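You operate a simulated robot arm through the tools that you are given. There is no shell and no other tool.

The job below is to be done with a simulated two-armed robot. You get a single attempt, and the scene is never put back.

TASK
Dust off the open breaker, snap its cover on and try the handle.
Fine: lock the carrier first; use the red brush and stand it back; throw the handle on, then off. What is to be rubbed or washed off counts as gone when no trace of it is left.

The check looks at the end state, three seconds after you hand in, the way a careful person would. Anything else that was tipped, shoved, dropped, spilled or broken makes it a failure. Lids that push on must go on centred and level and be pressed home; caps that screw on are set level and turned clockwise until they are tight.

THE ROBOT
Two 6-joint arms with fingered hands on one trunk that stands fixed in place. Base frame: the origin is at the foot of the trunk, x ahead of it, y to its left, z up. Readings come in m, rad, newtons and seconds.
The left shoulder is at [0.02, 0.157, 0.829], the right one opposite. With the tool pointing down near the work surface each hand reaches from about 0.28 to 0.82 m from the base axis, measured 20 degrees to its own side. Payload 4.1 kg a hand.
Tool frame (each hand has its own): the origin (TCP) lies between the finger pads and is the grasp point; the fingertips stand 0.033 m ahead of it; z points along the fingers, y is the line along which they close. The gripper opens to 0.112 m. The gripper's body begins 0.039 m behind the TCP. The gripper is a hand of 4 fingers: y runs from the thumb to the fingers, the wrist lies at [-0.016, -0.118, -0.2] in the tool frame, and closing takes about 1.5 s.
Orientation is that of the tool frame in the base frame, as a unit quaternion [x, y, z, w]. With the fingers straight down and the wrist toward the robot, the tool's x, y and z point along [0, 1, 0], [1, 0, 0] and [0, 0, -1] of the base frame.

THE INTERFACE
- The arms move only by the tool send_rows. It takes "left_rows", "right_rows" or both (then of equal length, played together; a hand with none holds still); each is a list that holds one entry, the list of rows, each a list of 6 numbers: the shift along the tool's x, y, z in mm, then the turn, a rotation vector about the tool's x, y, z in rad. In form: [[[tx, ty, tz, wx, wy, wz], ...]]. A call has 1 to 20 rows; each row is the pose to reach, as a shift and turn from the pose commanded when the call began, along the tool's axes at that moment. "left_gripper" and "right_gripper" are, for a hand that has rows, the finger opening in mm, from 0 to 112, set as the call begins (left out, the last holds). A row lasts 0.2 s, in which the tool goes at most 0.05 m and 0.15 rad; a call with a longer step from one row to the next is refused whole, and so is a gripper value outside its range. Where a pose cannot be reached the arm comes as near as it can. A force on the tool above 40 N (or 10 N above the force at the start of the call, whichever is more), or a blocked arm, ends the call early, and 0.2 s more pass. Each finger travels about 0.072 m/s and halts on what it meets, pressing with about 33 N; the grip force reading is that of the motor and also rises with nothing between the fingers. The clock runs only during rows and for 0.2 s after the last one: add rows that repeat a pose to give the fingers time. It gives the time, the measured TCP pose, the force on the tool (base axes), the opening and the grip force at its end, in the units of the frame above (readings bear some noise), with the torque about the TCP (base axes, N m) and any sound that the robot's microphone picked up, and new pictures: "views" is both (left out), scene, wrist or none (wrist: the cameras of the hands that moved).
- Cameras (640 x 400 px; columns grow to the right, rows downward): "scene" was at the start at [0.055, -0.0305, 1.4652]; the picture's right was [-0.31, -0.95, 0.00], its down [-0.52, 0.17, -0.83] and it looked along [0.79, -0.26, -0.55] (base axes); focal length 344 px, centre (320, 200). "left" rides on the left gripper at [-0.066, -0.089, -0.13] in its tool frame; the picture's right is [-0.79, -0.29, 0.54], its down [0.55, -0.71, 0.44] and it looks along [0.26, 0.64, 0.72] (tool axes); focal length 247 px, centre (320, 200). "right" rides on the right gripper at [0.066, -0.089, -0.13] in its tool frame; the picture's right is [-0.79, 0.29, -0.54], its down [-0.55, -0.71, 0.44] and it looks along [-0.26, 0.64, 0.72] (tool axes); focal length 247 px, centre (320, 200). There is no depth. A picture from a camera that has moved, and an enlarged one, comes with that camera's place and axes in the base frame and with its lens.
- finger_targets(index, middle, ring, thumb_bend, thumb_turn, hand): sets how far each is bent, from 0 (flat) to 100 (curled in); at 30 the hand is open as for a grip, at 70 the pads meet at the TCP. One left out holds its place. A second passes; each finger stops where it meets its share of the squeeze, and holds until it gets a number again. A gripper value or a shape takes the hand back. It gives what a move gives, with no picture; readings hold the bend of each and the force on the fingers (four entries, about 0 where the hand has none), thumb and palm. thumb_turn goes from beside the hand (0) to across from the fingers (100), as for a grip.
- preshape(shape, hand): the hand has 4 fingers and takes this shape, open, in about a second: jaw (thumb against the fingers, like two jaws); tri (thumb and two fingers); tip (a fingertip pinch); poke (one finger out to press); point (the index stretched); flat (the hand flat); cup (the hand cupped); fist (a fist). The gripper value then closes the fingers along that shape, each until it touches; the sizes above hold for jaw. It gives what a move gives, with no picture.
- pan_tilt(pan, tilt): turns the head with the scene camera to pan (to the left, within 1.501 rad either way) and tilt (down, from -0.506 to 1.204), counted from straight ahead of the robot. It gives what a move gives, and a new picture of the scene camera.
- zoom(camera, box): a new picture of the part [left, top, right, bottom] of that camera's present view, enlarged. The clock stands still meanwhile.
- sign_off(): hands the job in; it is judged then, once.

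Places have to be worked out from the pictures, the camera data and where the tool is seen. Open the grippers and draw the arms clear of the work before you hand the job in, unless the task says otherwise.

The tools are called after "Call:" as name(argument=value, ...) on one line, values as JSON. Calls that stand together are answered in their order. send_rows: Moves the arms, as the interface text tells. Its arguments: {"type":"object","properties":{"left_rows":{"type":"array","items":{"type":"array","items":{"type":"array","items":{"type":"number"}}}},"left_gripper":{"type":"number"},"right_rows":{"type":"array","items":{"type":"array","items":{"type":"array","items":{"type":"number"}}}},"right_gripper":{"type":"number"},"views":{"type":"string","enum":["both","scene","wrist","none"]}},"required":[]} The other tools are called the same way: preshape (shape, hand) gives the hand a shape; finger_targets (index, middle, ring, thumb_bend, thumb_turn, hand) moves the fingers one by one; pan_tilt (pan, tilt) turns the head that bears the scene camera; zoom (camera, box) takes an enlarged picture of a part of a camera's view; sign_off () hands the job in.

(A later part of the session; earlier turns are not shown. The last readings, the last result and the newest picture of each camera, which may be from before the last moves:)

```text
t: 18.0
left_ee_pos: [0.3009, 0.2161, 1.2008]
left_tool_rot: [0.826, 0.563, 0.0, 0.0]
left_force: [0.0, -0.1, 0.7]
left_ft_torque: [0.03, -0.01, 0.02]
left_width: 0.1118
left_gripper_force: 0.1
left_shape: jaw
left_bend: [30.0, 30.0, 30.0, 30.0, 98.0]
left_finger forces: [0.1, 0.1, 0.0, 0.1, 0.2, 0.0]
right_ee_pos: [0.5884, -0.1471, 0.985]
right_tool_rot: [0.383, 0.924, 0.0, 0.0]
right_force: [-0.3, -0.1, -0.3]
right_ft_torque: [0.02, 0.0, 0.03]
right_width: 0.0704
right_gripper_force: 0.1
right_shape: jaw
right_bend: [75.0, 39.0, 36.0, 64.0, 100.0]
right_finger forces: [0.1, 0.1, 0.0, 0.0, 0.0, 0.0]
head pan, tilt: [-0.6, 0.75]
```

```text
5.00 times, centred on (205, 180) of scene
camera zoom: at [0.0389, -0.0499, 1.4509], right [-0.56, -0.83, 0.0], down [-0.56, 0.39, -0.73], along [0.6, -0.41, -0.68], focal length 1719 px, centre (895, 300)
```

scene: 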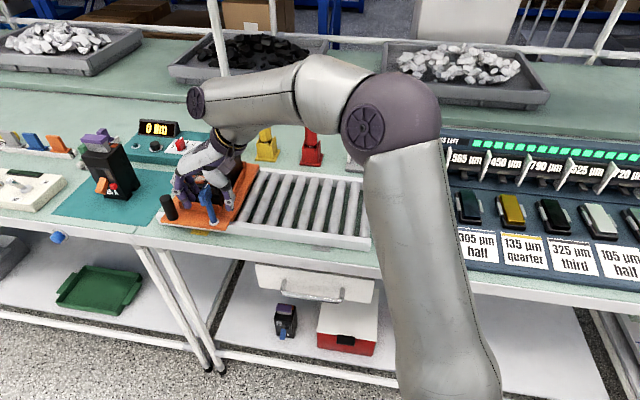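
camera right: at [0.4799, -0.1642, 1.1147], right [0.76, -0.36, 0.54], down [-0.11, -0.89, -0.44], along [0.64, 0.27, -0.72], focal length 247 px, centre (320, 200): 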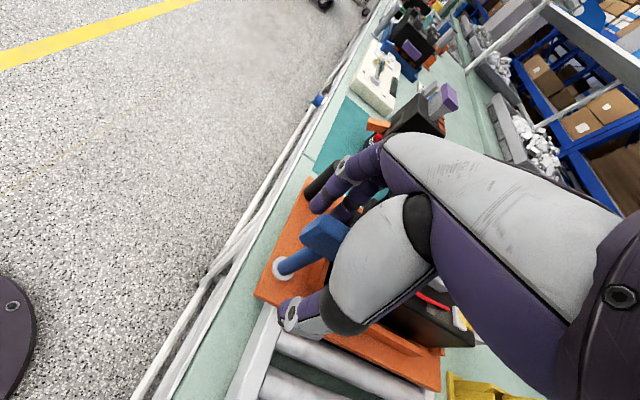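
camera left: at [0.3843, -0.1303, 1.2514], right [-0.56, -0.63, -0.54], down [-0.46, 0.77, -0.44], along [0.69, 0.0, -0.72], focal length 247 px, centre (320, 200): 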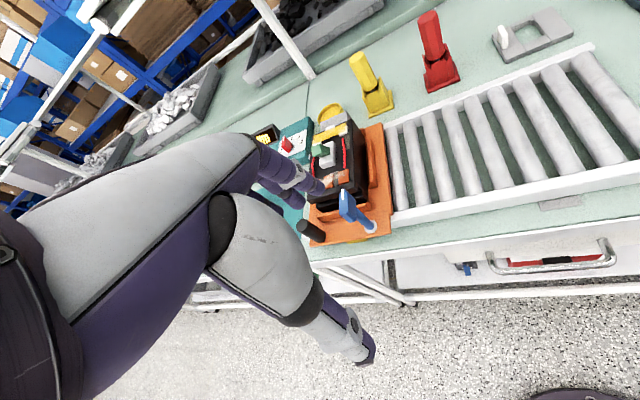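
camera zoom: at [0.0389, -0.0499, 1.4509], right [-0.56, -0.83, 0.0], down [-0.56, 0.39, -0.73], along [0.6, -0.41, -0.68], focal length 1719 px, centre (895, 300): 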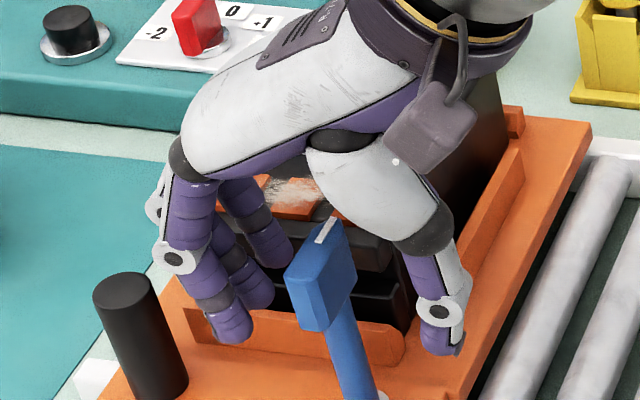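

The fingers straddle the bar with no contact forces. Now I close on it while holding position.

Call:
send_rows(right_rows=[[[0, 0, 0, 0, 0, 0], [0, 0, 0, 0, 0, 0], [0, 0, 0, 0, 0, 0], [0, 0, 0, 0, 0, 0], [0, 0, 0, 0, 0, 0], [0, 0, 0, 0, 0, 0]]], right_gripper=0, views="both")

Call:
zoom(camera="scene", box=[155, 140, 255, 230])

Call:
zoom(camera="right", box=[220, 180, 420, 340])

```text
t: 19.4
left_ee_pos: [0.3004, 0.2163, 1.2019]
left_tool_rot: [0.826, 0.563, 0.001, 0.001]
left_force: [-0.7, -0.3, 0.1]
left_ft_torque: [-0.02, 0.02, 0.02]
left_width: 0.1119
left_gripper_force: 0.1
left_shape: jaw
left_bend: [30.0, 30.0, 30.0, 30.0, 98.0]
left_finger forces: [0.0, 0.1, 0.0, 0.1, 0.1, 0.1]
right_ee_pos: [0.5894, -0.1473, 0.9842]
right_tool_rot: [0.384, 0.923, -0.001, -0.001]
right_force: [-5.8, -2.4, -1.5]
right_ft_torque: [-0.04, 0.13, -0.01]
right_width: 0.0052
right_gripper_force: 33.2
right_shape: jaw
right_bend: [72.0, 71.0, 70.0, 72.0, 100.0]
right_finger forces: [17.5, 7.8, 0.1, 0.0, 29.3, 0.0]
head pan, tilt: [-0.6, 0.75]
camera right: at [0.4796, -0.1644, 1.115], right [0.76, -0.36, 0.54], down [-0.11, -0.89, -0.44], along [0.64, 0.27, -0.72], focal length 247 px, centre (320, 200)
```

scene: 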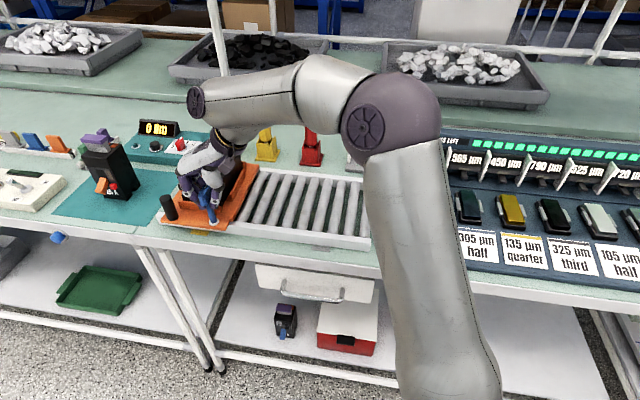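
right: 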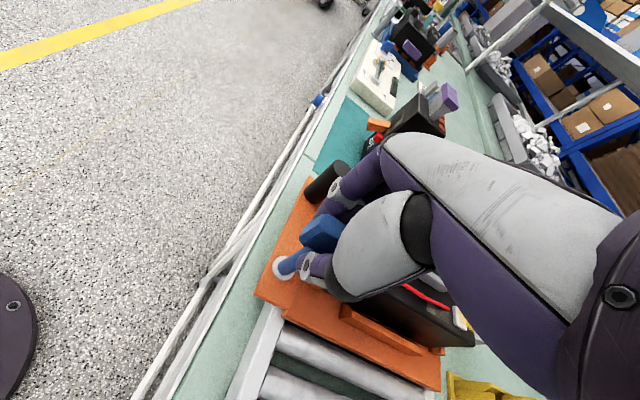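

```text
4.44 times, centred on (205, 185) of scene
camera zoom: at [0.0387, -0.05, 1.4509], right [-0.56, -0.83, 0.0], down [-0.56, 0.39, -0.73], along [0.6, -0.41, -0.68], focal length 1528 px, centre (831, 267)
```

zoom: 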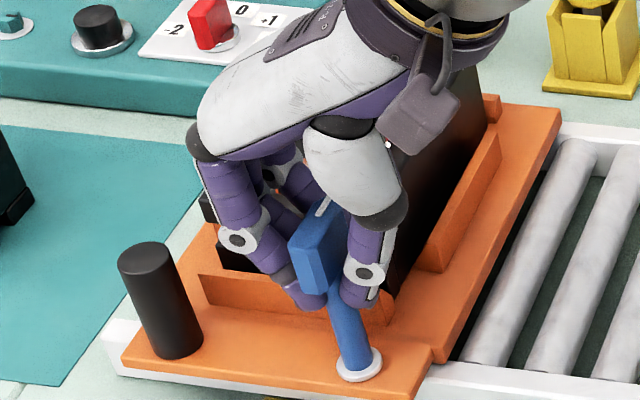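

```text
2.50 times, centred on (320, 260) of right
camera zoom: at [0.4796, -0.1644, 1.115], right [0.76, -0.36, 0.54], down [-0.11, -0.89, -0.44], along [0.64, 0.27, -0.72], focal length 617 px, centre (320, 50)
```

zoom: 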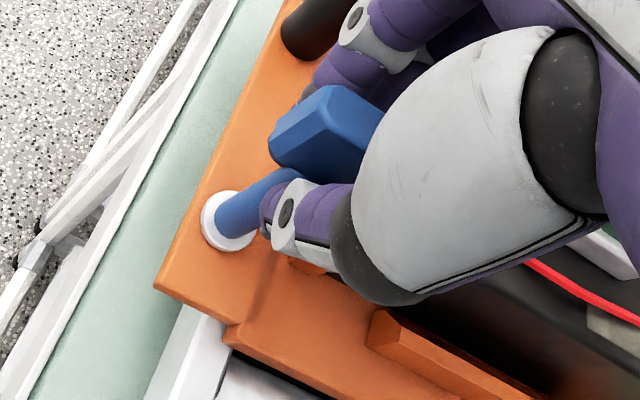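

Fingers hold the lever (index, middle and thumb loaded). I'll try a small clockwise turn and watch the torque and the pointer.

Call:
send_rows(right_rows=[[[0, 0, 0, 0, 0, 0.08], [0, 0, 0, 0, 0, 0.16], [0, 0, 0, 0, 0, 0.24], [0, 0, 0, 0, 0, 0.3]]], views="wrist")

Call:
zoom(camera="scene", box=[155, 140, 255, 230])

Call:
zoom(camera="right", box=[220, 180, 420, 340])

```text
t: 20.4
left_ee_pos: [0.3002, 0.2169, 1.2019]
left_tool_rot: [0.826, 0.564, -0.001, 0.0]
left_force: [-0.3, 0.7, -0.1]
left_ft_torque: [0.0, -0.02, 0.02]
left_width: 0.1119
left_gripper_force: 0.0
left_shape: jaw
left_bend: [30.0, 30.0, 30.0, 30.0, 98.0]
left_finger forces: [0.0, 0.0, 0.0, 0.1, 0.0, 0.0]
right_ee_pos: [0.5889, -0.1466, 0.9849]
right_tool_rot: [0.517, 0.856, 0.0, -0.001]
right_force: [-8.2, 2.8, -5.2]
right_ft_torque: [0.05, 0.22, 0.05]
right_width: 0.0046
right_gripper_force: 33.2
right_shape: jaw
right_bend: [72.0, 69.0, 70.0, 72.0, 100.0]
right_finger forces: [18.2, 10.0, 0.0, 0.0, 31.1, 0.0]
head pan, tilt: [-0.6, 0.75]
camera right: at [0.4795, -0.1302, 1.1151], right [0.62, -0.57, 0.54], down [-0.37, -0.82, -0.44], along [0.69, 0.07, -0.72], focal length 247 px, centre (320, 200)
```

right: 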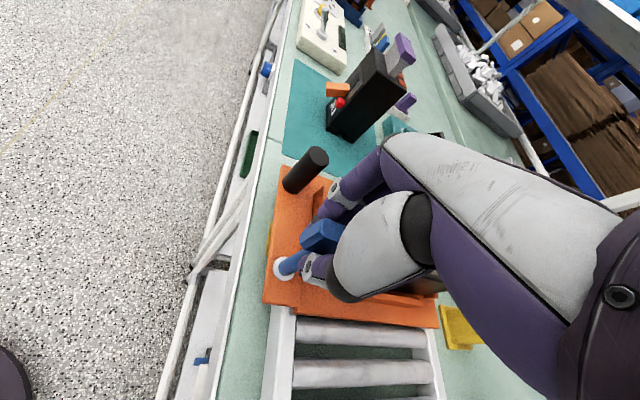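

```text
4.44 times, centred on (205, 185) of scene
camera zoom: at [0.0387, -0.0499, 1.4509], right [-0.56, -0.83, 0.0], down [-0.56, 0.39, -0.73], along [0.6, -0.41, -0.68], focal length 1528 px, centre (831, 267)
```

zoom: 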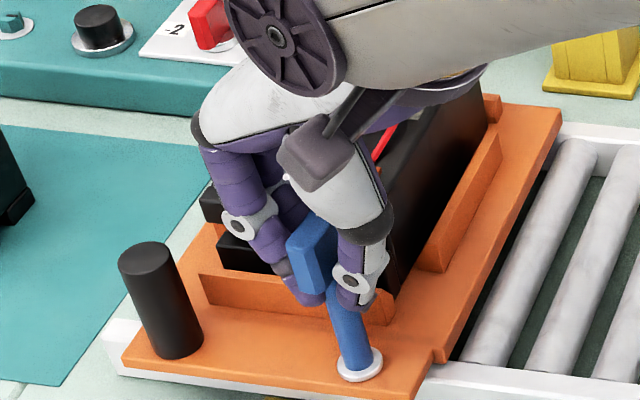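

```text
2.50 times, centred on (320, 260) of right
camera zoom: at [0.4795, -0.1302, 1.1151], right [0.62, -0.57, 0.54], down [-0.37, -0.82, -0.44], along [0.69, 0.07, -0.72], focal length 617 px, centre (320, 50)
```

zoom: 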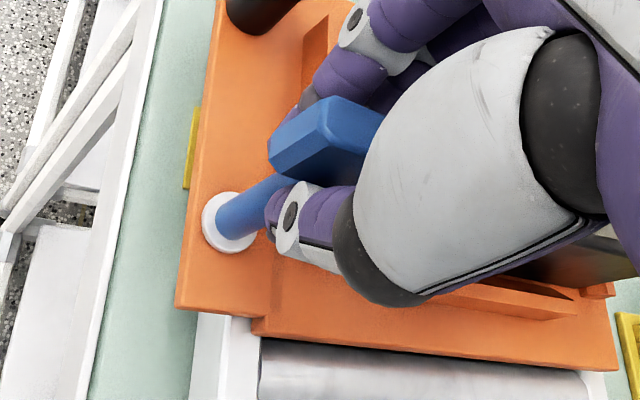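

The lever follows the hand clockwise with almost no torque. I'll continue to a total of about 90°, watching for a stop.

Call:
send_rows(right_rows=[[[0, 0, 0, 0, 0, 0.1], [0, 0, 0, 0, 0, 0.2], [0, 0, 0, 0, 0, 0.3], [0, 0, 0, 0, 0, 0.4], [0, 0, 0, 0, 0, 0.5], [0, 0, 0, 0, 0, 0.6], [0, 0, 0, 0, 0, 0.7]]], views="wrist")

Call:
zoom(camera="right", box=[220, 180, 420, 340])

Call:
zoom(camera="scene", box=[155, 140, 255, 230])

```text
t: 22.0
left_ee_pos: [0.3011, 0.216, 1.2006]
left_tool_rot: [0.826, 0.563, 0.0, 0.0]
left_force: [-0.3, 0.4, 0.6]
left_ft_torque: [0.02, -0.03, 0.0]
left_width: 0.1117
left_gripper_force: 0.1
left_shape: jaw
left_bend: [30.0, 30.0, 30.0, 30.0, 98.0]
left_finger forces: [0.0, 0.0, 0.0, 0.0, 0.1, 0.0]
right_ee_pos: [0.5887, -0.1466, 0.9848]
right_tool_rot: [0.78, 0.626, 0.0, 0.0]
right_force: [-9.1, 10.2, -6.0]
right_ft_torque: [0.26, 0.24, 0.0]
right_width: 0.0047
right_gripper_force: 33.3
right_shape: jaw
right_bend: [72.0, 71.0, 70.0, 72.0, 100.0]
right_finger forces: [18.5, 9.2, 0.2, 0.0, 33.2, 0.0]
head pan, tilt: [-0.6, 0.75]
camera right: at [0.5163, -0.0632, 1.1151], right [0.11, -0.84, 0.54], down [-0.81, -0.39, -0.44], along [0.57, -0.39, -0.72], focal length 247 px, centre (320, 200)
```

right: 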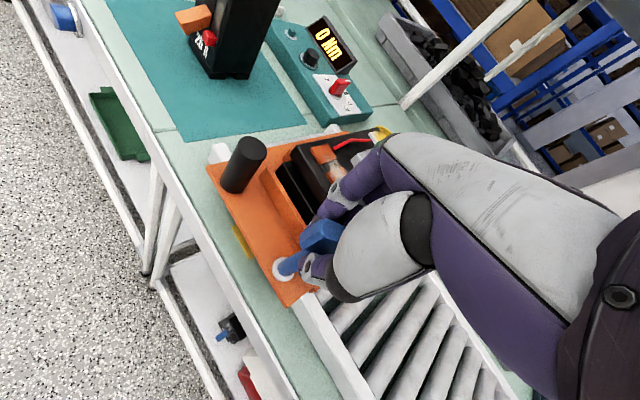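

```text
2.50 times, centred on (320, 260) of right
camera zoom: at [0.5163, -0.0632, 1.1151], right [0.11, -0.84, 0.54], down [-0.81, -0.39, -0.44], along [0.57, -0.39, -0.72], focal length 617 px, centre (320, 50)
```

zoom: 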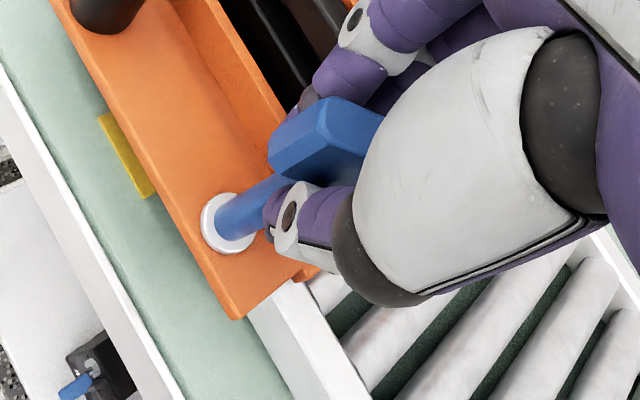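

```text
4.44 times, centred on (205, 185) of scene
camera zoom: at [0.0387, -0.0496, 1.4509], right [-0.56, -0.83, 0.0], down [-0.56, 0.39, -0.73], along [0.6, -0.41, -0.68], focal length 1528 px, centre (831, 267)
```

zoom: 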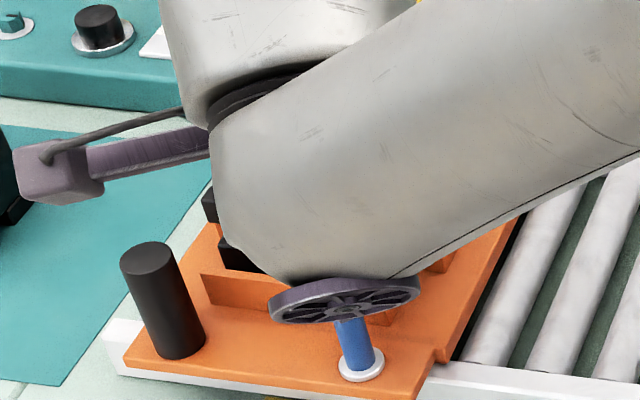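

1.0 rad done, lateral force creeping up a little, so I'll ease the tool slightly toward the axis and continue to 90° and a bit beyond to feel a stop.

Call:
send_rows(right_rows=[[[1, -1.5, 0, 0, 0, 0.1], [1, -1.8, 0, 0, 0, 0.2], [1, -1.8, 0, 0, 0, 0.3], [1, -1.8, 0, 0, 0, 0.4], [1, -1.8, 0, 0, 0, 0.5], [1, -1.8, 0, 0, 0, 0.57], [1, -1.8, 0, 0, 0, 0.63]]], views="wrist")

Call:
zoom(camera="right", box=[220, 180, 420, 340])

```text
t: 23.6
left_ee_pos: [0.3001, 0.2168, 1.202]
left_tool_rot: [0.826, 0.563, 0.0, 0.0]
left_force: [-0.3, -0.2, 0.2]
left_ft_torque: [0.01, 0.03, -0.01]
left_width: 0.1116
left_gripper_force: 0.0
left_shape: jaw
left_bend: [30.0, 30.0, 30.0, 30.0, 98.0]
left_finger forces: [0.1, 0.0, 0.1, 0.1, 0.1, 0.0]
right_ee_pos: [0.5887, -0.1453, 0.9846]
right_tool_rot: [0.935, 0.354, 0.001, -0.001]
right_force: [7.6, 4.2, -7.5]
right_ft_torque: [0.12, -0.18, -0.01]
right_width: 0.0048
right_gripper_force: 33.2
right_shape: jaw
right_bend: [72.0, 69.0, 70.0, 72.0, 100.0]
right_finger forces: [22.6, 11.6, 0.0, 0.0, 26.5, 0.1]
head pan, tilt: [-0.6, 0.75]
camera right: at [0.579, -0.0353, 1.1154], right [-0.4, -0.74, 0.54], down [-0.88, 0.17, -0.44], along [0.23, -0.65, -0.72], focal length 247 px, centre (320, 200)
```

right: 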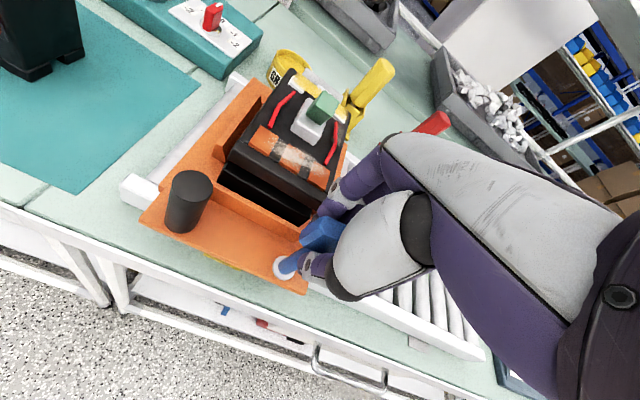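

```text
2.50 times, centred on (320, 260) of right
camera zoom: at [0.579, -0.0353, 1.1154], right [-0.4, -0.74, 0.54], down [-0.88, 0.17, -0.44], along [0.23, -0.65, -0.72], focal length 617 px, centre (320, 50)
```

zoom: 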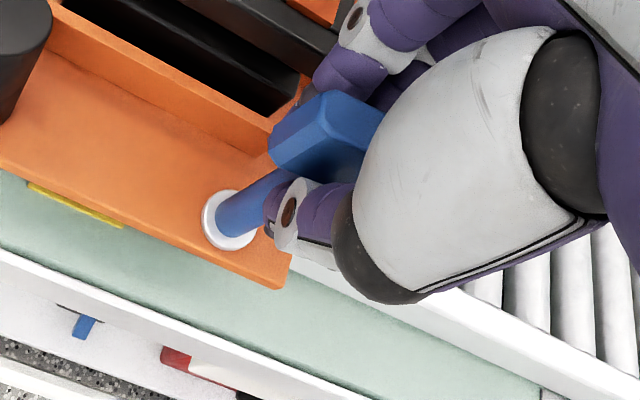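

At ~93° there's no stop or click. I'll continue a little further clockwise to find whether a stop exists.

Call:
send_rows(right_rows=[[[0, 0, 0, 0, 0, 0.08], [0, 0, 0, 0, 0, 0.16], [0, 0, 0, 0, 0, 0.24]]], views="wrist")

Call:
zoom(camera="right", box=[220, 180, 420, 340])

```text
t: 24.4
left_ee_pos: [0.3016, 0.2167, 1.2002]
left_tool_rot: [0.827, 0.563, 0.0, 0.001]
left_force: [0.8, -0.7, -0.6]
left_ft_torque: [-0.02, 0.01, 0.0]
left_width: 0.1119
left_gripper_force: 0.1
left_shape: jaw
left_bend: [30.0, 30.0, 30.0, 30.0, 98.0]
left_finger forces: [0.0, 0.0, 0.0, 0.0, 0.0, 0.1]
right_ee_pos: [0.5886, -0.1451, 0.985]
right_tool_rot: [0.971, 0.24, 0.001, -0.001]
right_force: [19.0, 10.4, -6.8]
right_ft_torque: [0.28, -0.47, 0.23]
right_width: 0.0047
right_gripper_force: 33.4
right_shape: jaw
right_bend: [72.0, 69.0, 70.0, 72.0, 100.0]
right_finger forces: [27.2, 10.5, 0.0, 0.0, 26.8, 0.0]
head pan, tilt: [-0.6, 0.75]
camera right: at [0.6052, -0.0362, 1.1155], right [-0.57, -0.62, 0.54], down [-0.82, 0.37, -0.44], along [0.07, -0.69, -0.72], focal length 247 px, centre (320, 200)
```

right: 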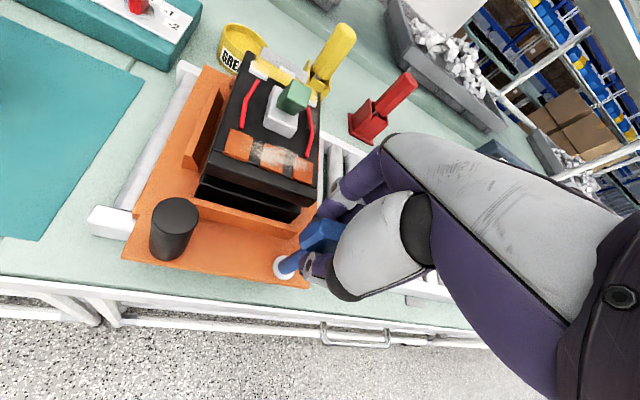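

```text
2.50 times, centred on (320, 260) of right
camera zoom: at [0.6052, -0.0362, 1.1155], right [-0.57, -0.62, 0.54], down [-0.82, 0.37, -0.44], along [0.07, -0.69, -0.72], focal length 617 px, centre (320, 50)
```

zoom: 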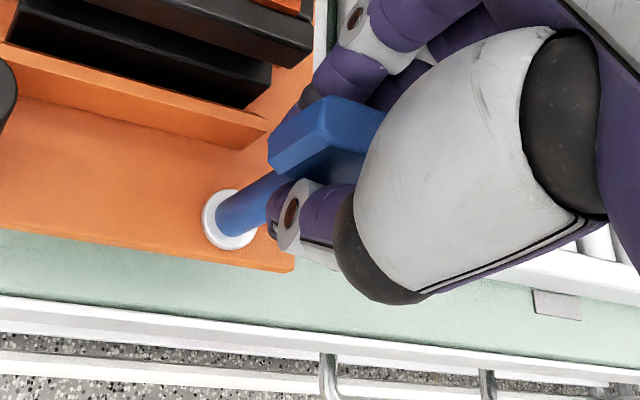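

Torque (0.23 N·m) and side force now rise and the bar lags the hand, so a stop seems reached near 95°. I'll relax slightly, open a bit, and lift clear to look.

Call:
send_rows(right_rows=[[[0, 0, 0, 0, 0, -0.1], [0, 0, 0, 0, 0, -0.15]]], views="none")

Call:
send_rows(right_rows=[[[0, 0, 0, 0, 0, 0], [0, 0, 0, 0, 0, 0], [0, 0, 0, 0, 0, 0], [0, 0, 0, 0, 0, 0], [0, 0, 0, 0, 0, 0], [0, 0, -30, 0, 0, 0], [0, 0, -60, 0, 0, 0], [0, 0, -90, 0, 0, 0]]], right_gripper=50, views="wrist")

```text
t: 25.0
left_ee_pos: [0.3012, 0.2165, 1.2022]
left_tool_rot: [0.826, 0.564, 0.001, 0.0]
left_force: [-0.4, 0.8, -0.4]
left_ft_torque: [-0.02, 0.02, 0.0]
left_width: 0.1115
left_gripper_force: 0.0
left_shape: jaw
left_bend: [30.0, 30.0, 30.0, 30.0, 98.0]
left_finger forces: [0.0, 0.0, 0.1, 0.0, 0.1, 0.0]
right_ee_pos: [0.5898, -0.145, 0.9852]
right_tool_rot: [0.95, 0.313, -0.001, -0.001]
right_force: [14.1, 11.4, -6.1]
right_ft_torque: [0.32, -0.39, 0.06]
right_width: 0.0046
right_gripper_force: 33.0
right_shape: jaw
right_bend: [72.0, 69.0, 70.0, 73.0, 100.0]
right_finger forces: [26.3, 8.7, 0.1, 0.1, 27.3, 0.1]
head pan, tilt: [-0.6, 0.75]
```

```text
t: 26.8
left_ee_pos: [0.3007, 0.217, 1.2008]
left_tool_rot: [0.826, 0.563, 0.0, 0.0]
left_force: [-1.1, -0.4, -0.9]
left_ft_torque: [-0.04, 0.01, -0.02]
left_width: 0.1115
left_gripper_force: 0.1
left_shape: jaw
left_bend: [30.0, 30.0, 30.0, 30.0, 98.0]
left_finger forces: [0.1, 0.0, 0.0, 0.0, 0.1, 0.0]
right_ee_pos: [0.5889, -0.1454, 1.0744]
right_tool_rot: [0.95, 0.313, 0.0, 0.0]
right_force: [0.5, 0.3, 0.8]
right_ft_torque: [0.03, 0.02, -0.01]
right_width: 0.0495
right_gripper_force: 0.0
right_shape: jaw
right_bend: [76.0, 47.0, 44.0, 72.0, 100.0]
right_finger forces: [0.0, 0.0, 0.1, 0.1, 0.1, 0.1]
head pan, tilt: [-0.6, 0.75]
camera right: at [0.5887, -0.0361, 1.2047], right [-0.47, -0.7, 0.54], down [-0.87, 0.24, -0.44], along [0.17, -0.67, -0.72], focal length 247 px, centre (320, 200)
```

right: 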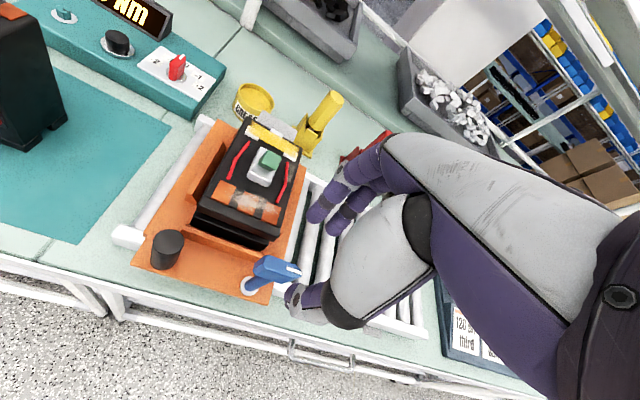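

Released cleanly. I'll zoom to see the lever's pointer direction and the carrier place.

Call:
zoom(camera="right", box=[100, 200, 340, 340])

Call:
zoom(camera="scene", box=[140, 130, 280, 240])

```text
2.67 times, centred on (220, 270) of right
camera zoom: at [0.5887, -0.0361, 1.2047], right [-0.47, -0.7, 0.54], down [-0.87, 0.24, -0.44], along [0.17, -0.67, -0.72], focal length 659 px, centre (587, 13)
```

zoom: 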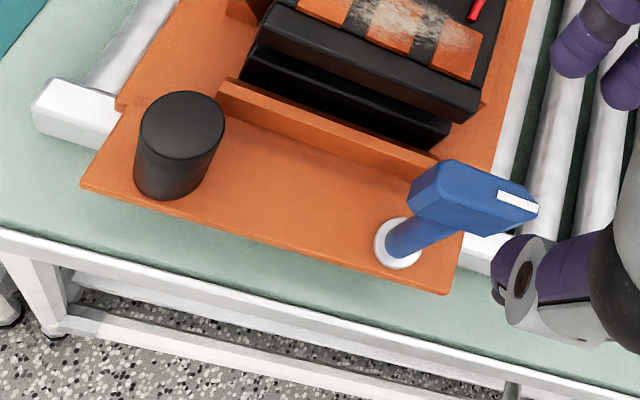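

```text
3.64 times, centred on (210, 185) of scene
camera zoom: at [0.039, -0.05, 1.4509], right [-0.56, -0.83, 0.0], down [-0.56, 0.39, -0.73], along [0.6, -0.41, -0.68], focal length 1250 px, centre (720, 254)
```

zoom: 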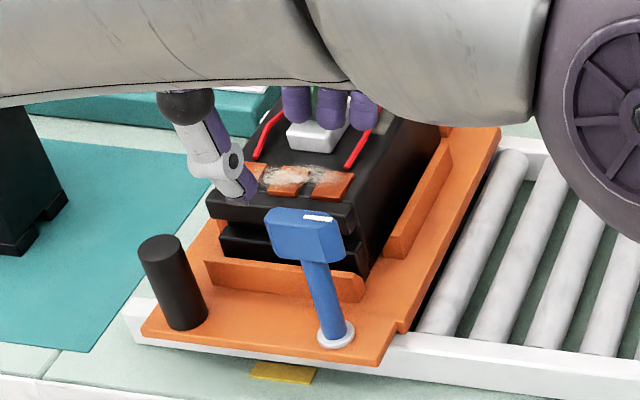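

The pointer now lies along the track (90° from before), and the ~20 N along-track reaction at the end says the carrier no longer rolls — locked. Next I move above the red brush with the hand open.

Call:
send_rows(right_rows=[[[0, 0, -40, 0, 0, 0], [-15, 37, -56, 0, 0, -0.02], [-31, 74, -56, 0, 0, -0.04], [-46, 111, -56, 0, 0, -0.06], [-61, 148, -56, 0, 0, -0.08], [-77, 186, -56, 0, 0, -0.1], [-92, 223, -56, 0, 0, -0.12], [-107, 260, -56, 0, 0, -0.14], [-123, 297, -56, 0, 0, -0.148], [-123, 297, -56, 0, 0, -0.148]]], right_gripper=112, views="both")

Call:
zoom(camera="right", box=[200, 180, 380, 340])

Call:
zoom(camera="scene", box=[240, 90, 360, 190])

```text
t: 29.0
left_ee_pos: [0.3006, 0.2168, 1.2011]
left_tool_rot: [0.826, 0.564, 0.0, 0.0]
left_force: [-0.6, 0.0, -0.9]
left_ft_torque: [0.0, -0.01, -0.02]
left_width: 0.1116
left_gripper_force: 0.1
left_shape: jaw
left_bend: [30.0, 30.0, 30.0, 30.0, 98.0]
left_finger forces: [0.0, 0.1, 0.1, 0.0, 0.0, 0.1]
right_ee_pos: [0.6589, -0.456, 1.1272]
right_tool_rot: [0.925, 0.381, 0.0, 0.0]
right_force: [0.6, 0.8, 0.1]
right_ft_torque: [-0.02, 0.01, 0.02]
right_width: 0.1115
right_gripper_force: 0.1
right_shape: jaw
right_bend: [30.0, 30.0, 30.0, 30.0, 98.0]
right_finger forces: [0.0, 0.0, 0.0, 0.1, 0.0, 0.0]
right hand out of reach, approached as far as the arm can: row 9, 10
head pan, tilt: [-0.6, 0.75]
camera right: at [0.6427, -0.3456, 1.2573], right [-0.36, -0.76, 0.54], down [-0.89, 0.11, -0.44], along [0.27, -0.64, -0.72], focal length 247 px, centre (320, 200)
```

scene: 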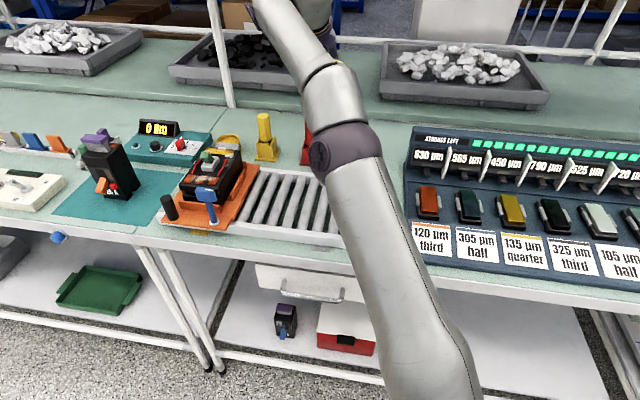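
right: 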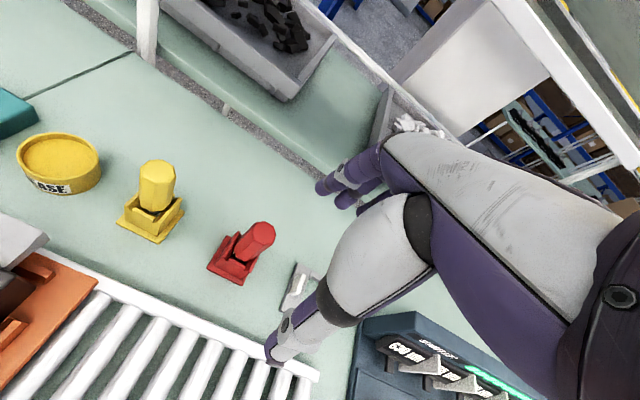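

```text
2.50 times, centred on (290, 260) of right
camera zoom: at [0.6427, -0.3456, 1.2573], right [-0.36, -0.76, 0.54], down [-0.89, 0.11, -0.44], along [0.27, -0.64, -0.72], focal length 617 px, centre (395, 50)
```

zoom: 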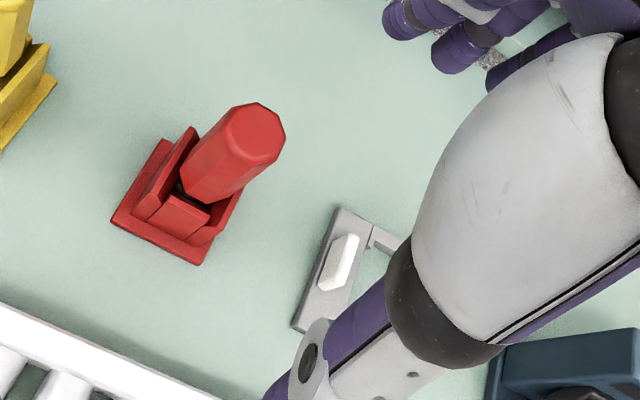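

```text
4.00 times, centred on (300, 140) of scene
camera zoom: at [0.039, -0.0498, 1.4509], right [-0.56, -0.83, 0.0], down [-0.56, 0.39, -0.73], along [0.6, -0.41, -0.68], focal length 1375 px, centre (400, 440)
```

zoom: 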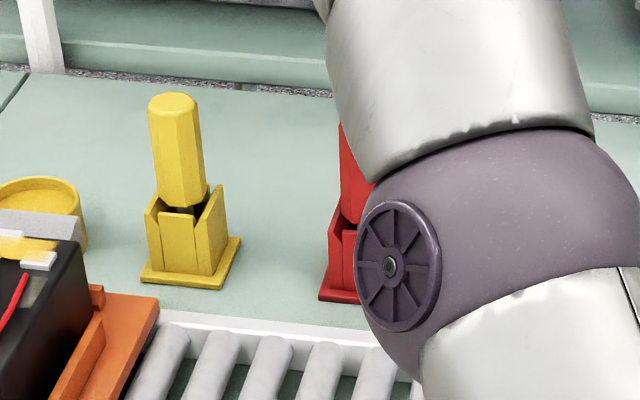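

The arm ran out of reach slightly at this height, and from this steeper view the brush is farther than I thought: about (0.705,-0.47). I'll back off and down to get another viewpoint and triangulate it better.

Call:
send_rows(right_rows=[[[1, -20, 0, 0, 0, 0], [2, -40, 0, 0, 0, 0], [4, -60, 20, 0, 0, 0], [5, -78, 45, 0, 0, 0], [5, -78, 70, 0, 0, 0], [5, -78, 87, 0, 0, 0]]], views="wrist")

Call:
zoom(camera="right", box=[200, 120, 360, 280])

```text
t: 30.4
left_ee_pos: [0.3014, 0.2166, 1.2011]
left_tool_rot: [0.826, 0.564, 0.0, -0.001]
left_force: [-0.3, 0.2, -0.8]
left_ft_torque: [0.02, -0.01, 0.01]
left_width: 0.1118
left_gripper_force: 0.1
left_shape: jaw
left_bend: [30.0, 30.0, 30.0, 30.0, 98.0]
left_finger forces: [0.0, 0.1, 0.1, 0.1, 0.1, 0.0]
right_ee_pos: [0.6778, -0.4134, 1.0967]
right_tool_rot: [0.925, 0.381, 0.0, -0.001]
right_force: [-0.1, -0.8, -0.5]
right_ft_torque: [-0.02, 0.03, -0.04]
right_width: 0.1117
right_gripper_force: 0.1
right_shape: jaw
right_bend: [30.0, 30.0, 30.0, 30.0, 98.0]
right_finger forces: [0.1, 0.1, 0.0, 0.0, 0.0, 0.0]
right hand out of reach, approached as far as the arm can: row 1, 2, 3, 4, 5, 6
head pan, tilt: [-0.6, 0.75]
camera right: at [0.6613, -0.3039, 1.2269], right [-0.36, -0.76, 0.54], down [-0.89, 0.12, -0.43], along [0.27, -0.64, -0.72], focal length 247 px, centre (320, 200)
```

right: 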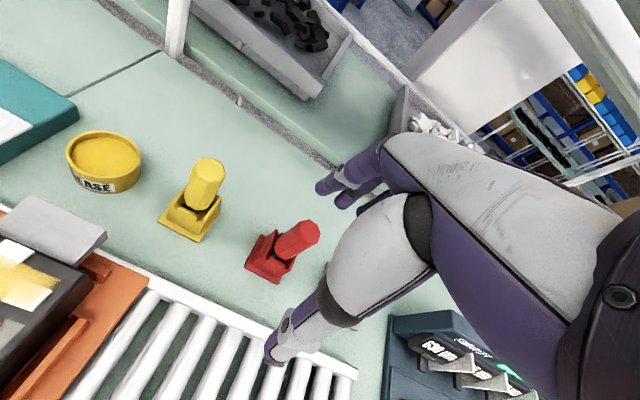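

```text
2.50 times, centred on (280, 200) of right
camera zoom: at [0.6613, -0.3039, 1.2269], right [-0.36, -0.76, 0.54], down [-0.89, 0.12, -0.43], along [0.27, -0.64, -0.72], focal length 617 px, centre (420, 200)
```

zoom: 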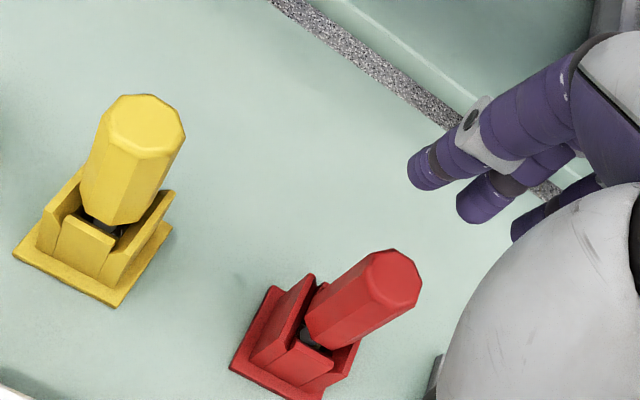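

The arm reported out-of-reach though this should be in range — likely a joint-limit configuration. I'll move back to the earlier well-behaved pose region and check where it ends up.

Call:
send_rows(right_rows=[[[20, -26, -20, 0, 0, 0], [39, -52, -40, 0, 0, 0], [58, -77, -57, 0, 0, 0], [78, -103, -57, 0, 0, 0], [78, -103, -57, 0, 0, 0]]], views="both")

```text
t: 31.6
left_ee_pos: [0.3019, 0.2157, 1.2008]
left_tool_rot: [0.826, 0.563, 0.0, 0.0]
left_force: [0.3, -0.3, 0.1]
left_ft_torque: [0.02, 0.01, 0.0]
left_width: 0.1114
left_gripper_force: 0.0
left_shape: jaw
left_bend: [30.0, 30.0, 30.0, 30.0, 98.0]
left_finger forces: [0.1, 0.0, 0.0, 0.1, 0.0, 0.0]
right_ee_pos: [0.6622, -0.2856, 1.1529]
right_tool_rot: [0.925, 0.381, 0.001, 0.0]
right_force: [0.0, 0.1, 0.7]
right_ft_torque: [0.03, 0.02, -0.01]
right_width: 0.1118
right_gripper_force: 0.0
right_shape: jaw
right_bend: [30.0, 30.0, 30.0, 30.0, 98.0]
right_finger forces: [0.0, 0.1, 0.0, 0.0, 0.0, 0.0]
head pan, tilt: [-0.6, 0.75]
camera right: at [0.6461, -0.1773, 1.2835], right [-0.36, -0.76, 0.54], down [-0.89, 0.11, -0.44], along [0.27, -0.64, -0.72], focal length 247 px, centre (320, 200)
```

scene: 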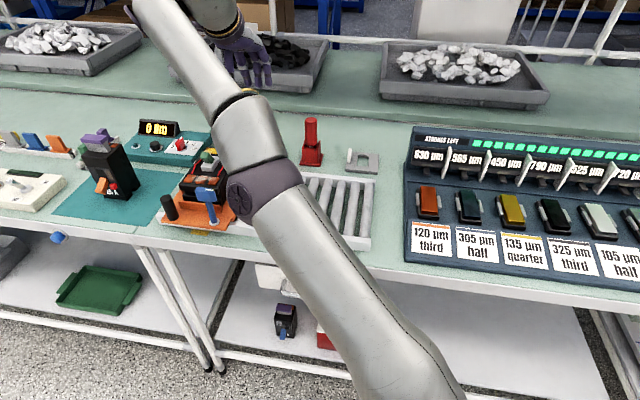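
right: 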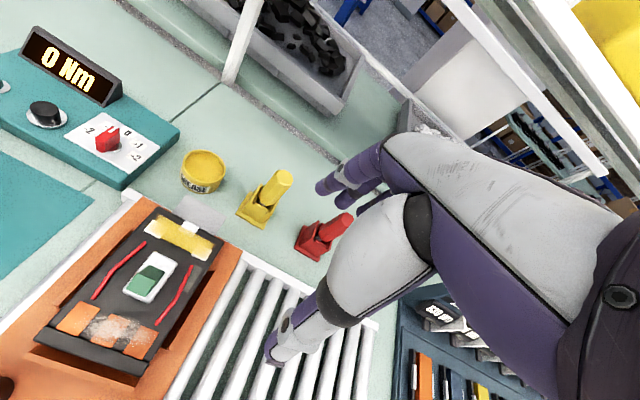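

The pose is tracked again. I'll approach the brush area with the hand yawed closer to the arm's natural direction (about -25°).

Call:
send_rows(right_rows=[[[-22, 10, 10, 0, 0, -0.09], [-44, 20, 25, 0, 0, -0.18], [-66, 31, 40, 0, 0, -0.26], [-88, 41, 60, 0, 0, -0.35], [-110, 52, 73, 0, 0, -0.35], [-110, 52, 73, 0, 0, -0.35]]], views="wrist")

```text
t: 33.0
left_ee_pos: [0.3012, 0.2162, 1.201]
left_tool_rot: [0.826, 0.564, 0.0, -0.001]
left_force: [-0.4, -0.9, 0.0]
left_ft_torque: [0.0, 0.0, -0.01]
left_width: 0.1117
left_gripper_force: 0.1
left_shape: jaw
left_bend: [30.0, 30.0, 30.0, 30.0, 98.0]
left_finger forces: [0.0, 0.1, 0.1, 0.0, 0.1, 0.0]
right_ee_pos: [0.6808, -0.4181, 1.119]
right_tool_rot: [0.851, 0.525, -0.007, 0.006]
right_force: [1.5, -0.1, 1.0]
right_ft_torque: [0.01, -0.01, 0.0]
right_width: 0.1118
right_gripper_force: 0.1
right_shape: jaw
right_bend: [30.0, 30.0, 30.0, 30.0, 98.0]
right_finger forces: [0.1, 0.1, 0.0, 0.0, 0.0, 0.1]
right hand out of reach, approached as far as the arm can: row 1, 2, 3, 4, 5
head pan, tilt: [-0.6, 0.75]
camera right: at [0.6313, -0.3178, 1.2472], right [-0.1, -0.83, 0.55], down [-0.88, -0.18, -0.43], along [0.46, -0.53, -0.72], focal length 247 px, centre (320, 200)
```

right: 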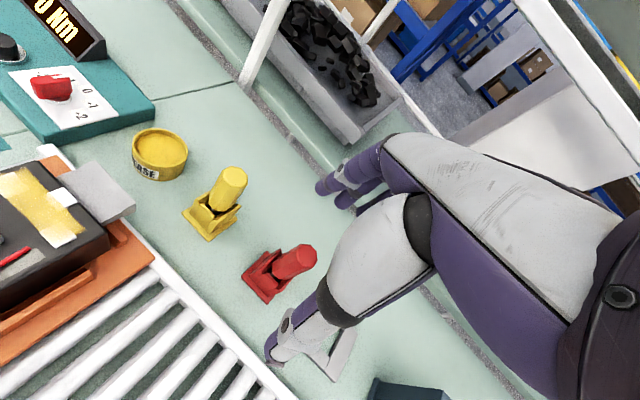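

The last row was not flagged, so perhaps the solver just needed time. I'll hold and re-read the pose.

Call:
send_rows(right_rows=[[[0, 0, 0, 0, 0, 0], [0, 0, 0, 0, 0, 0]]], views="scene")

```text
t: 33.6
left_ee_pos: [0.3013, 0.2163, 1.2009]
left_tool_rot: [0.826, 0.563, 0.0, 0.0]
left_force: [-0.6, -0.1, 0.7]
left_ft_torque: [-0.01, -0.05, -0.01]
left_width: 0.1115
left_gripper_force: 0.0
left_shape: jaw
left_bend: [30.0, 30.0, 30.0, 30.0, 98.0]
left_finger forces: [0.0, 0.0, 0.0, 0.0, 0.0, 0.0]
right_ee_pos: [0.6806, -0.4182, 1.1181]
right_tool_rot: [0.851, 0.525, -0.006, 0.005]
right_force: [0.1, 0.8, -0.3]
right_ft_torque: [-0.01, 0.0, 0.04]
right_width: 0.1118
right_gripper_force: 0.1
right_shape: jaw
right_bend: [30.0, 30.0, 30.0, 30.0, 98.0]
right_finger forces: [0.0, 0.1, 0.1, 0.0, 0.0, 0.1]
head pan, tilt: [-0.6, 0.75]
```

scene: 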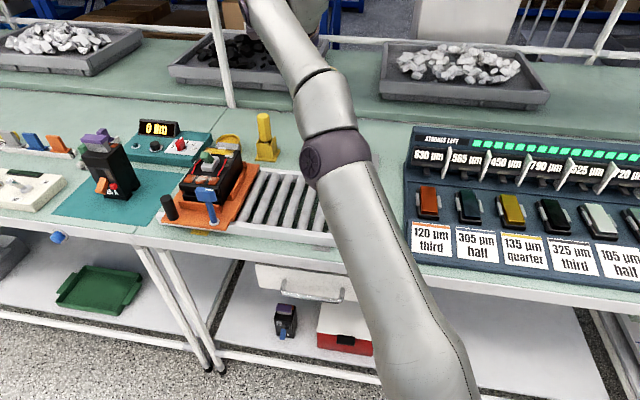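

The arm is almost straight, a singular stretch. I'll command a clearly retracted pose and hold it for several rows so the elbow can bend.

Call:
send_rows(right_rows=[[[0, -40, 20, 0, 0, 0], [0, -80, 40, 0, 0, 0], [0, -120, 58, 0, 0, 0], [0, -120, 58, 0, 0, 0], [0, -120, 58, 0, 0, 0], [0, -120, 58, 0, 0, 0], [0, -120, 58, 0, 0, 0], [0, -120, 58, 0, 0, 0]]], views="scene")

```text
t: 35.4
left_ee_pos: [0.3018, 0.216, 1.2011]
left_tool_rot: [0.826, 0.563, 0.0, 0.0]
left_force: [0.1, 0.2, -0.4]
left_ft_torque: [0.03, 0.01, -0.02]
left_width: 0.1115
left_gripper_force: 0.0
left_shape: jaw
left_bend: [30.0, 30.0, 30.0, 30.0, 98.0]
left_finger forces: [0.0, 0.1, 0.1, 0.0, 0.0, 0.0]
right_ee_pos: [0.5146, -0.3483, 1.0261]
right_tool_rot: [0.844, 0.536, 0.001, -0.001]
right_force: [0.4, 0.3, 0.2]
right_ft_torque: [-0.03, -0.03, 0.02]
right_width: 0.1121
right_gripper_force: 0.0
right_shape: jaw
right_bend: [30.0, 30.0, 30.0, 30.0, 98.0]
right_finger forces: [0.0, 0.1, 0.0, 0.1, 0.0, 0.0]
right hand out of reach, approached as far as the arm can: row 1
head pan, tilt: [-0.6, 0.75]
```

scene: 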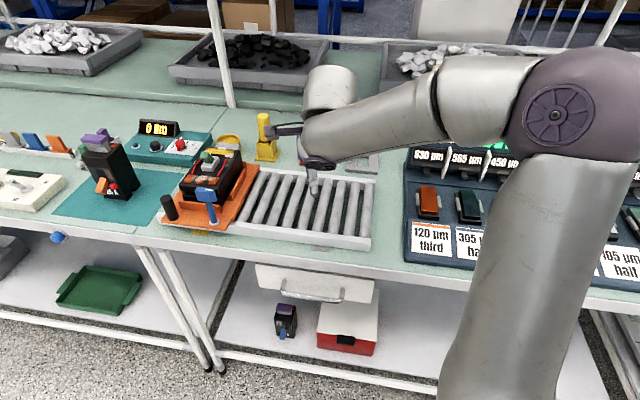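

The elbow is bent again and the hand is at (0.515,-0.348,1.026). I'll take the wrist view from here for brush and cover.

Call:
send_rows(right_rows=[[[0, 0, 0, 0, 0, 0]]], views="wrist")

Call:
zoom(camera="right", box=[240, 60, 400, 220])

Call:
zoom(camera="scene", box=[240, 90, 400, 190])

```text
t: 35.8
left_ee_pos: [0.3009, 0.2162, 1.2017]
left_tool_rot: [0.826, 0.563, 0.0, -0.001]
left_force: [0.1, -0.1, 0.5]
left_ft_torque: [0.02, -0.04, 0.01]
left_width: 0.1119
left_gripper_force: 0.1
left_shape: jaw
left_bend: [30.0, 30.0, 30.0, 30.0, 98.0]
left_finger forces: [0.1, 0.0, 0.1, 0.1, 0.0, 0.0]
right_ee_pos: [0.5149, -0.3474, 1.0248]
right_tool_rot: [0.844, 0.536, 0.0, 0.0]
right_force: [0.4, -0.2, 0.1]
right_ft_torque: [-0.01, 0.0, 0.0]
right_width: 0.112
right_gripper_force: 0.1
right_shape: jaw
right_bend: [30.0, 30.0, 30.0, 30.0, 98.0]
right_finger forces: [0.0, 0.1, 0.0, 0.0, 0.0, 0.0]
head pan, tilt: [-0.6, 0.75]
camera right: at [0.4621, -0.251, 1.1556], right [-0.08, -0.84, 0.54], down [-0.88, -0.2, -0.44], along [0.47, -0.51, -0.72], focal length 247 px, centre (320, 200)
```

right: 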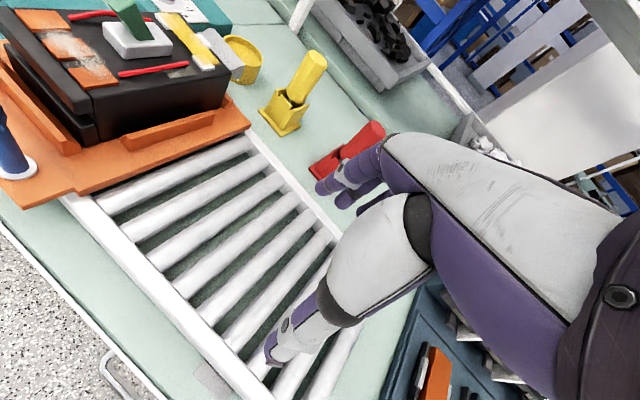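

```text
2.50 times, centred on (320, 140) of right
camera zoom: at [0.4621, -0.251, 1.1556], right [-0.08, -0.84, 0.54], down [-0.88, -0.2, -0.44], along [0.47, -0.51, -0.72], focal length 617 px, centre (320, 350)
```

zoom: 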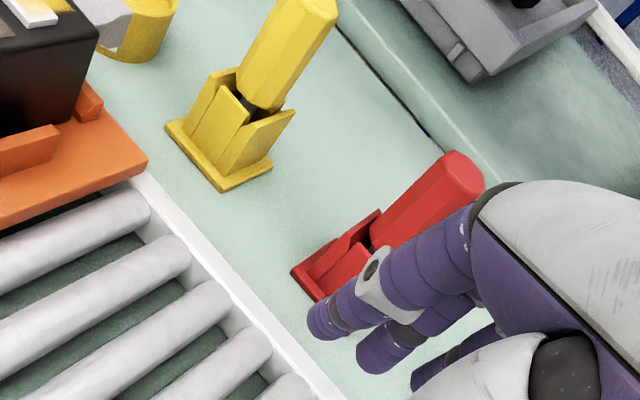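

```text
4.00 times, centred on (320, 140) of scene
camera zoom: at [0.0389, -0.0499, 1.4509], right [-0.56, -0.83, 0.0], down [-0.56, 0.39, -0.73], along [0.6, -0.41, -0.68], focal length 1375 px, centre (320, 440)
```

zoom: 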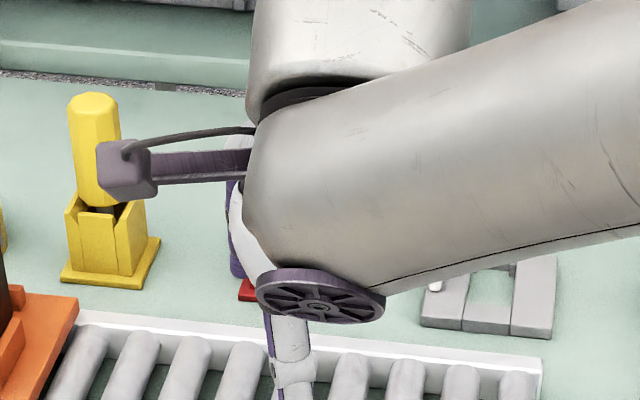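

Intersecting two views gives the red brush at (0.7125,-0.478) with its top at z≈0.991, consistent across three pictures. I'll go above it with the hand square to the bench (yaw −45°).

Call:
send_rows(right_rows=[[[-5, 33, -12, 0, 0, 0.05], [-10, 67, -12, 0, 0, 0.1], [-14, 100, -12, 0, 0, 0.15], [-19, 134, -12, 0, 0, 0.2], [-24, 167, -12, 0, 0, 0.25], [-29, 201, -12, 0, 0, 0.3], [-34, 234, -12, 0, 0, 0.346], [-34, 234, -12, 0, 0, 0.346]]], right_gripper=112, views="wrist")

Call:
zoom(camera="right", box=[200, 160, 400, 340])

```text
t: 37.6
left_ee_pos: [0.3001, 0.2168, 1.2018]
left_tool_rot: [0.826, 0.563, 0.0, 0.001]
left_force: [0.2, -0.1, -0.4]
left_ft_torque: [-0.03, -0.01, -0.01]
left_width: 0.1119
left_gripper_force: 0.0
left_shape: jaw
left_bend: [30.0, 30.0, 30.0, 30.0, 98.0]
left_finger forces: [0.0, 0.0, 0.1, 0.0, 0.0, 0.0]
right_ee_pos: [0.7035, -0.4743, 1.0312]
right_tool_rot: [0.924, 0.382, 0.0, 0.0]
right_force: [-0.2, -0.2, 1.0]
right_ft_torque: [-0.01, -0.02, 0.01]
right_width: 0.1121
right_gripper_force: 0.1
right_shape: jaw
right_bend: [30.0, 30.0, 30.0, 30.0, 98.0]
right_finger forces: [0.0, 0.1, 0.0, 0.0, 0.0, 0.0]
right hand out of reach, approached as far as the arm can: row 7, 8
head pan, tilt: [-0.6, 0.75]
camera right: at [0.6861, -0.366, 1.1616], right [-0.36, -0.76, 0.54], down [-0.89, 0.11, -0.44], along [0.27, -0.64, -0.72], focal length 247 px, centre (320, 200)
```

right: 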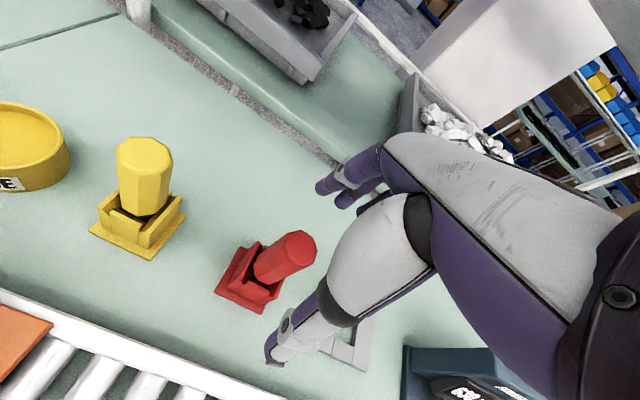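

```text
2.22 times, centred on (300, 250) of right
camera zoom: at [0.6861, -0.366, 1.1616], right [-0.36, -0.76, 0.54], down [-0.89, 0.11, -0.44], along [0.27, -0.64, -0.72], focal length 549 px, centre (364, 89)
```

zoom: 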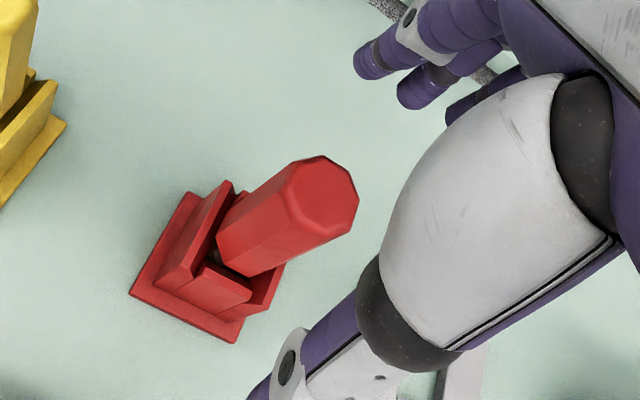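

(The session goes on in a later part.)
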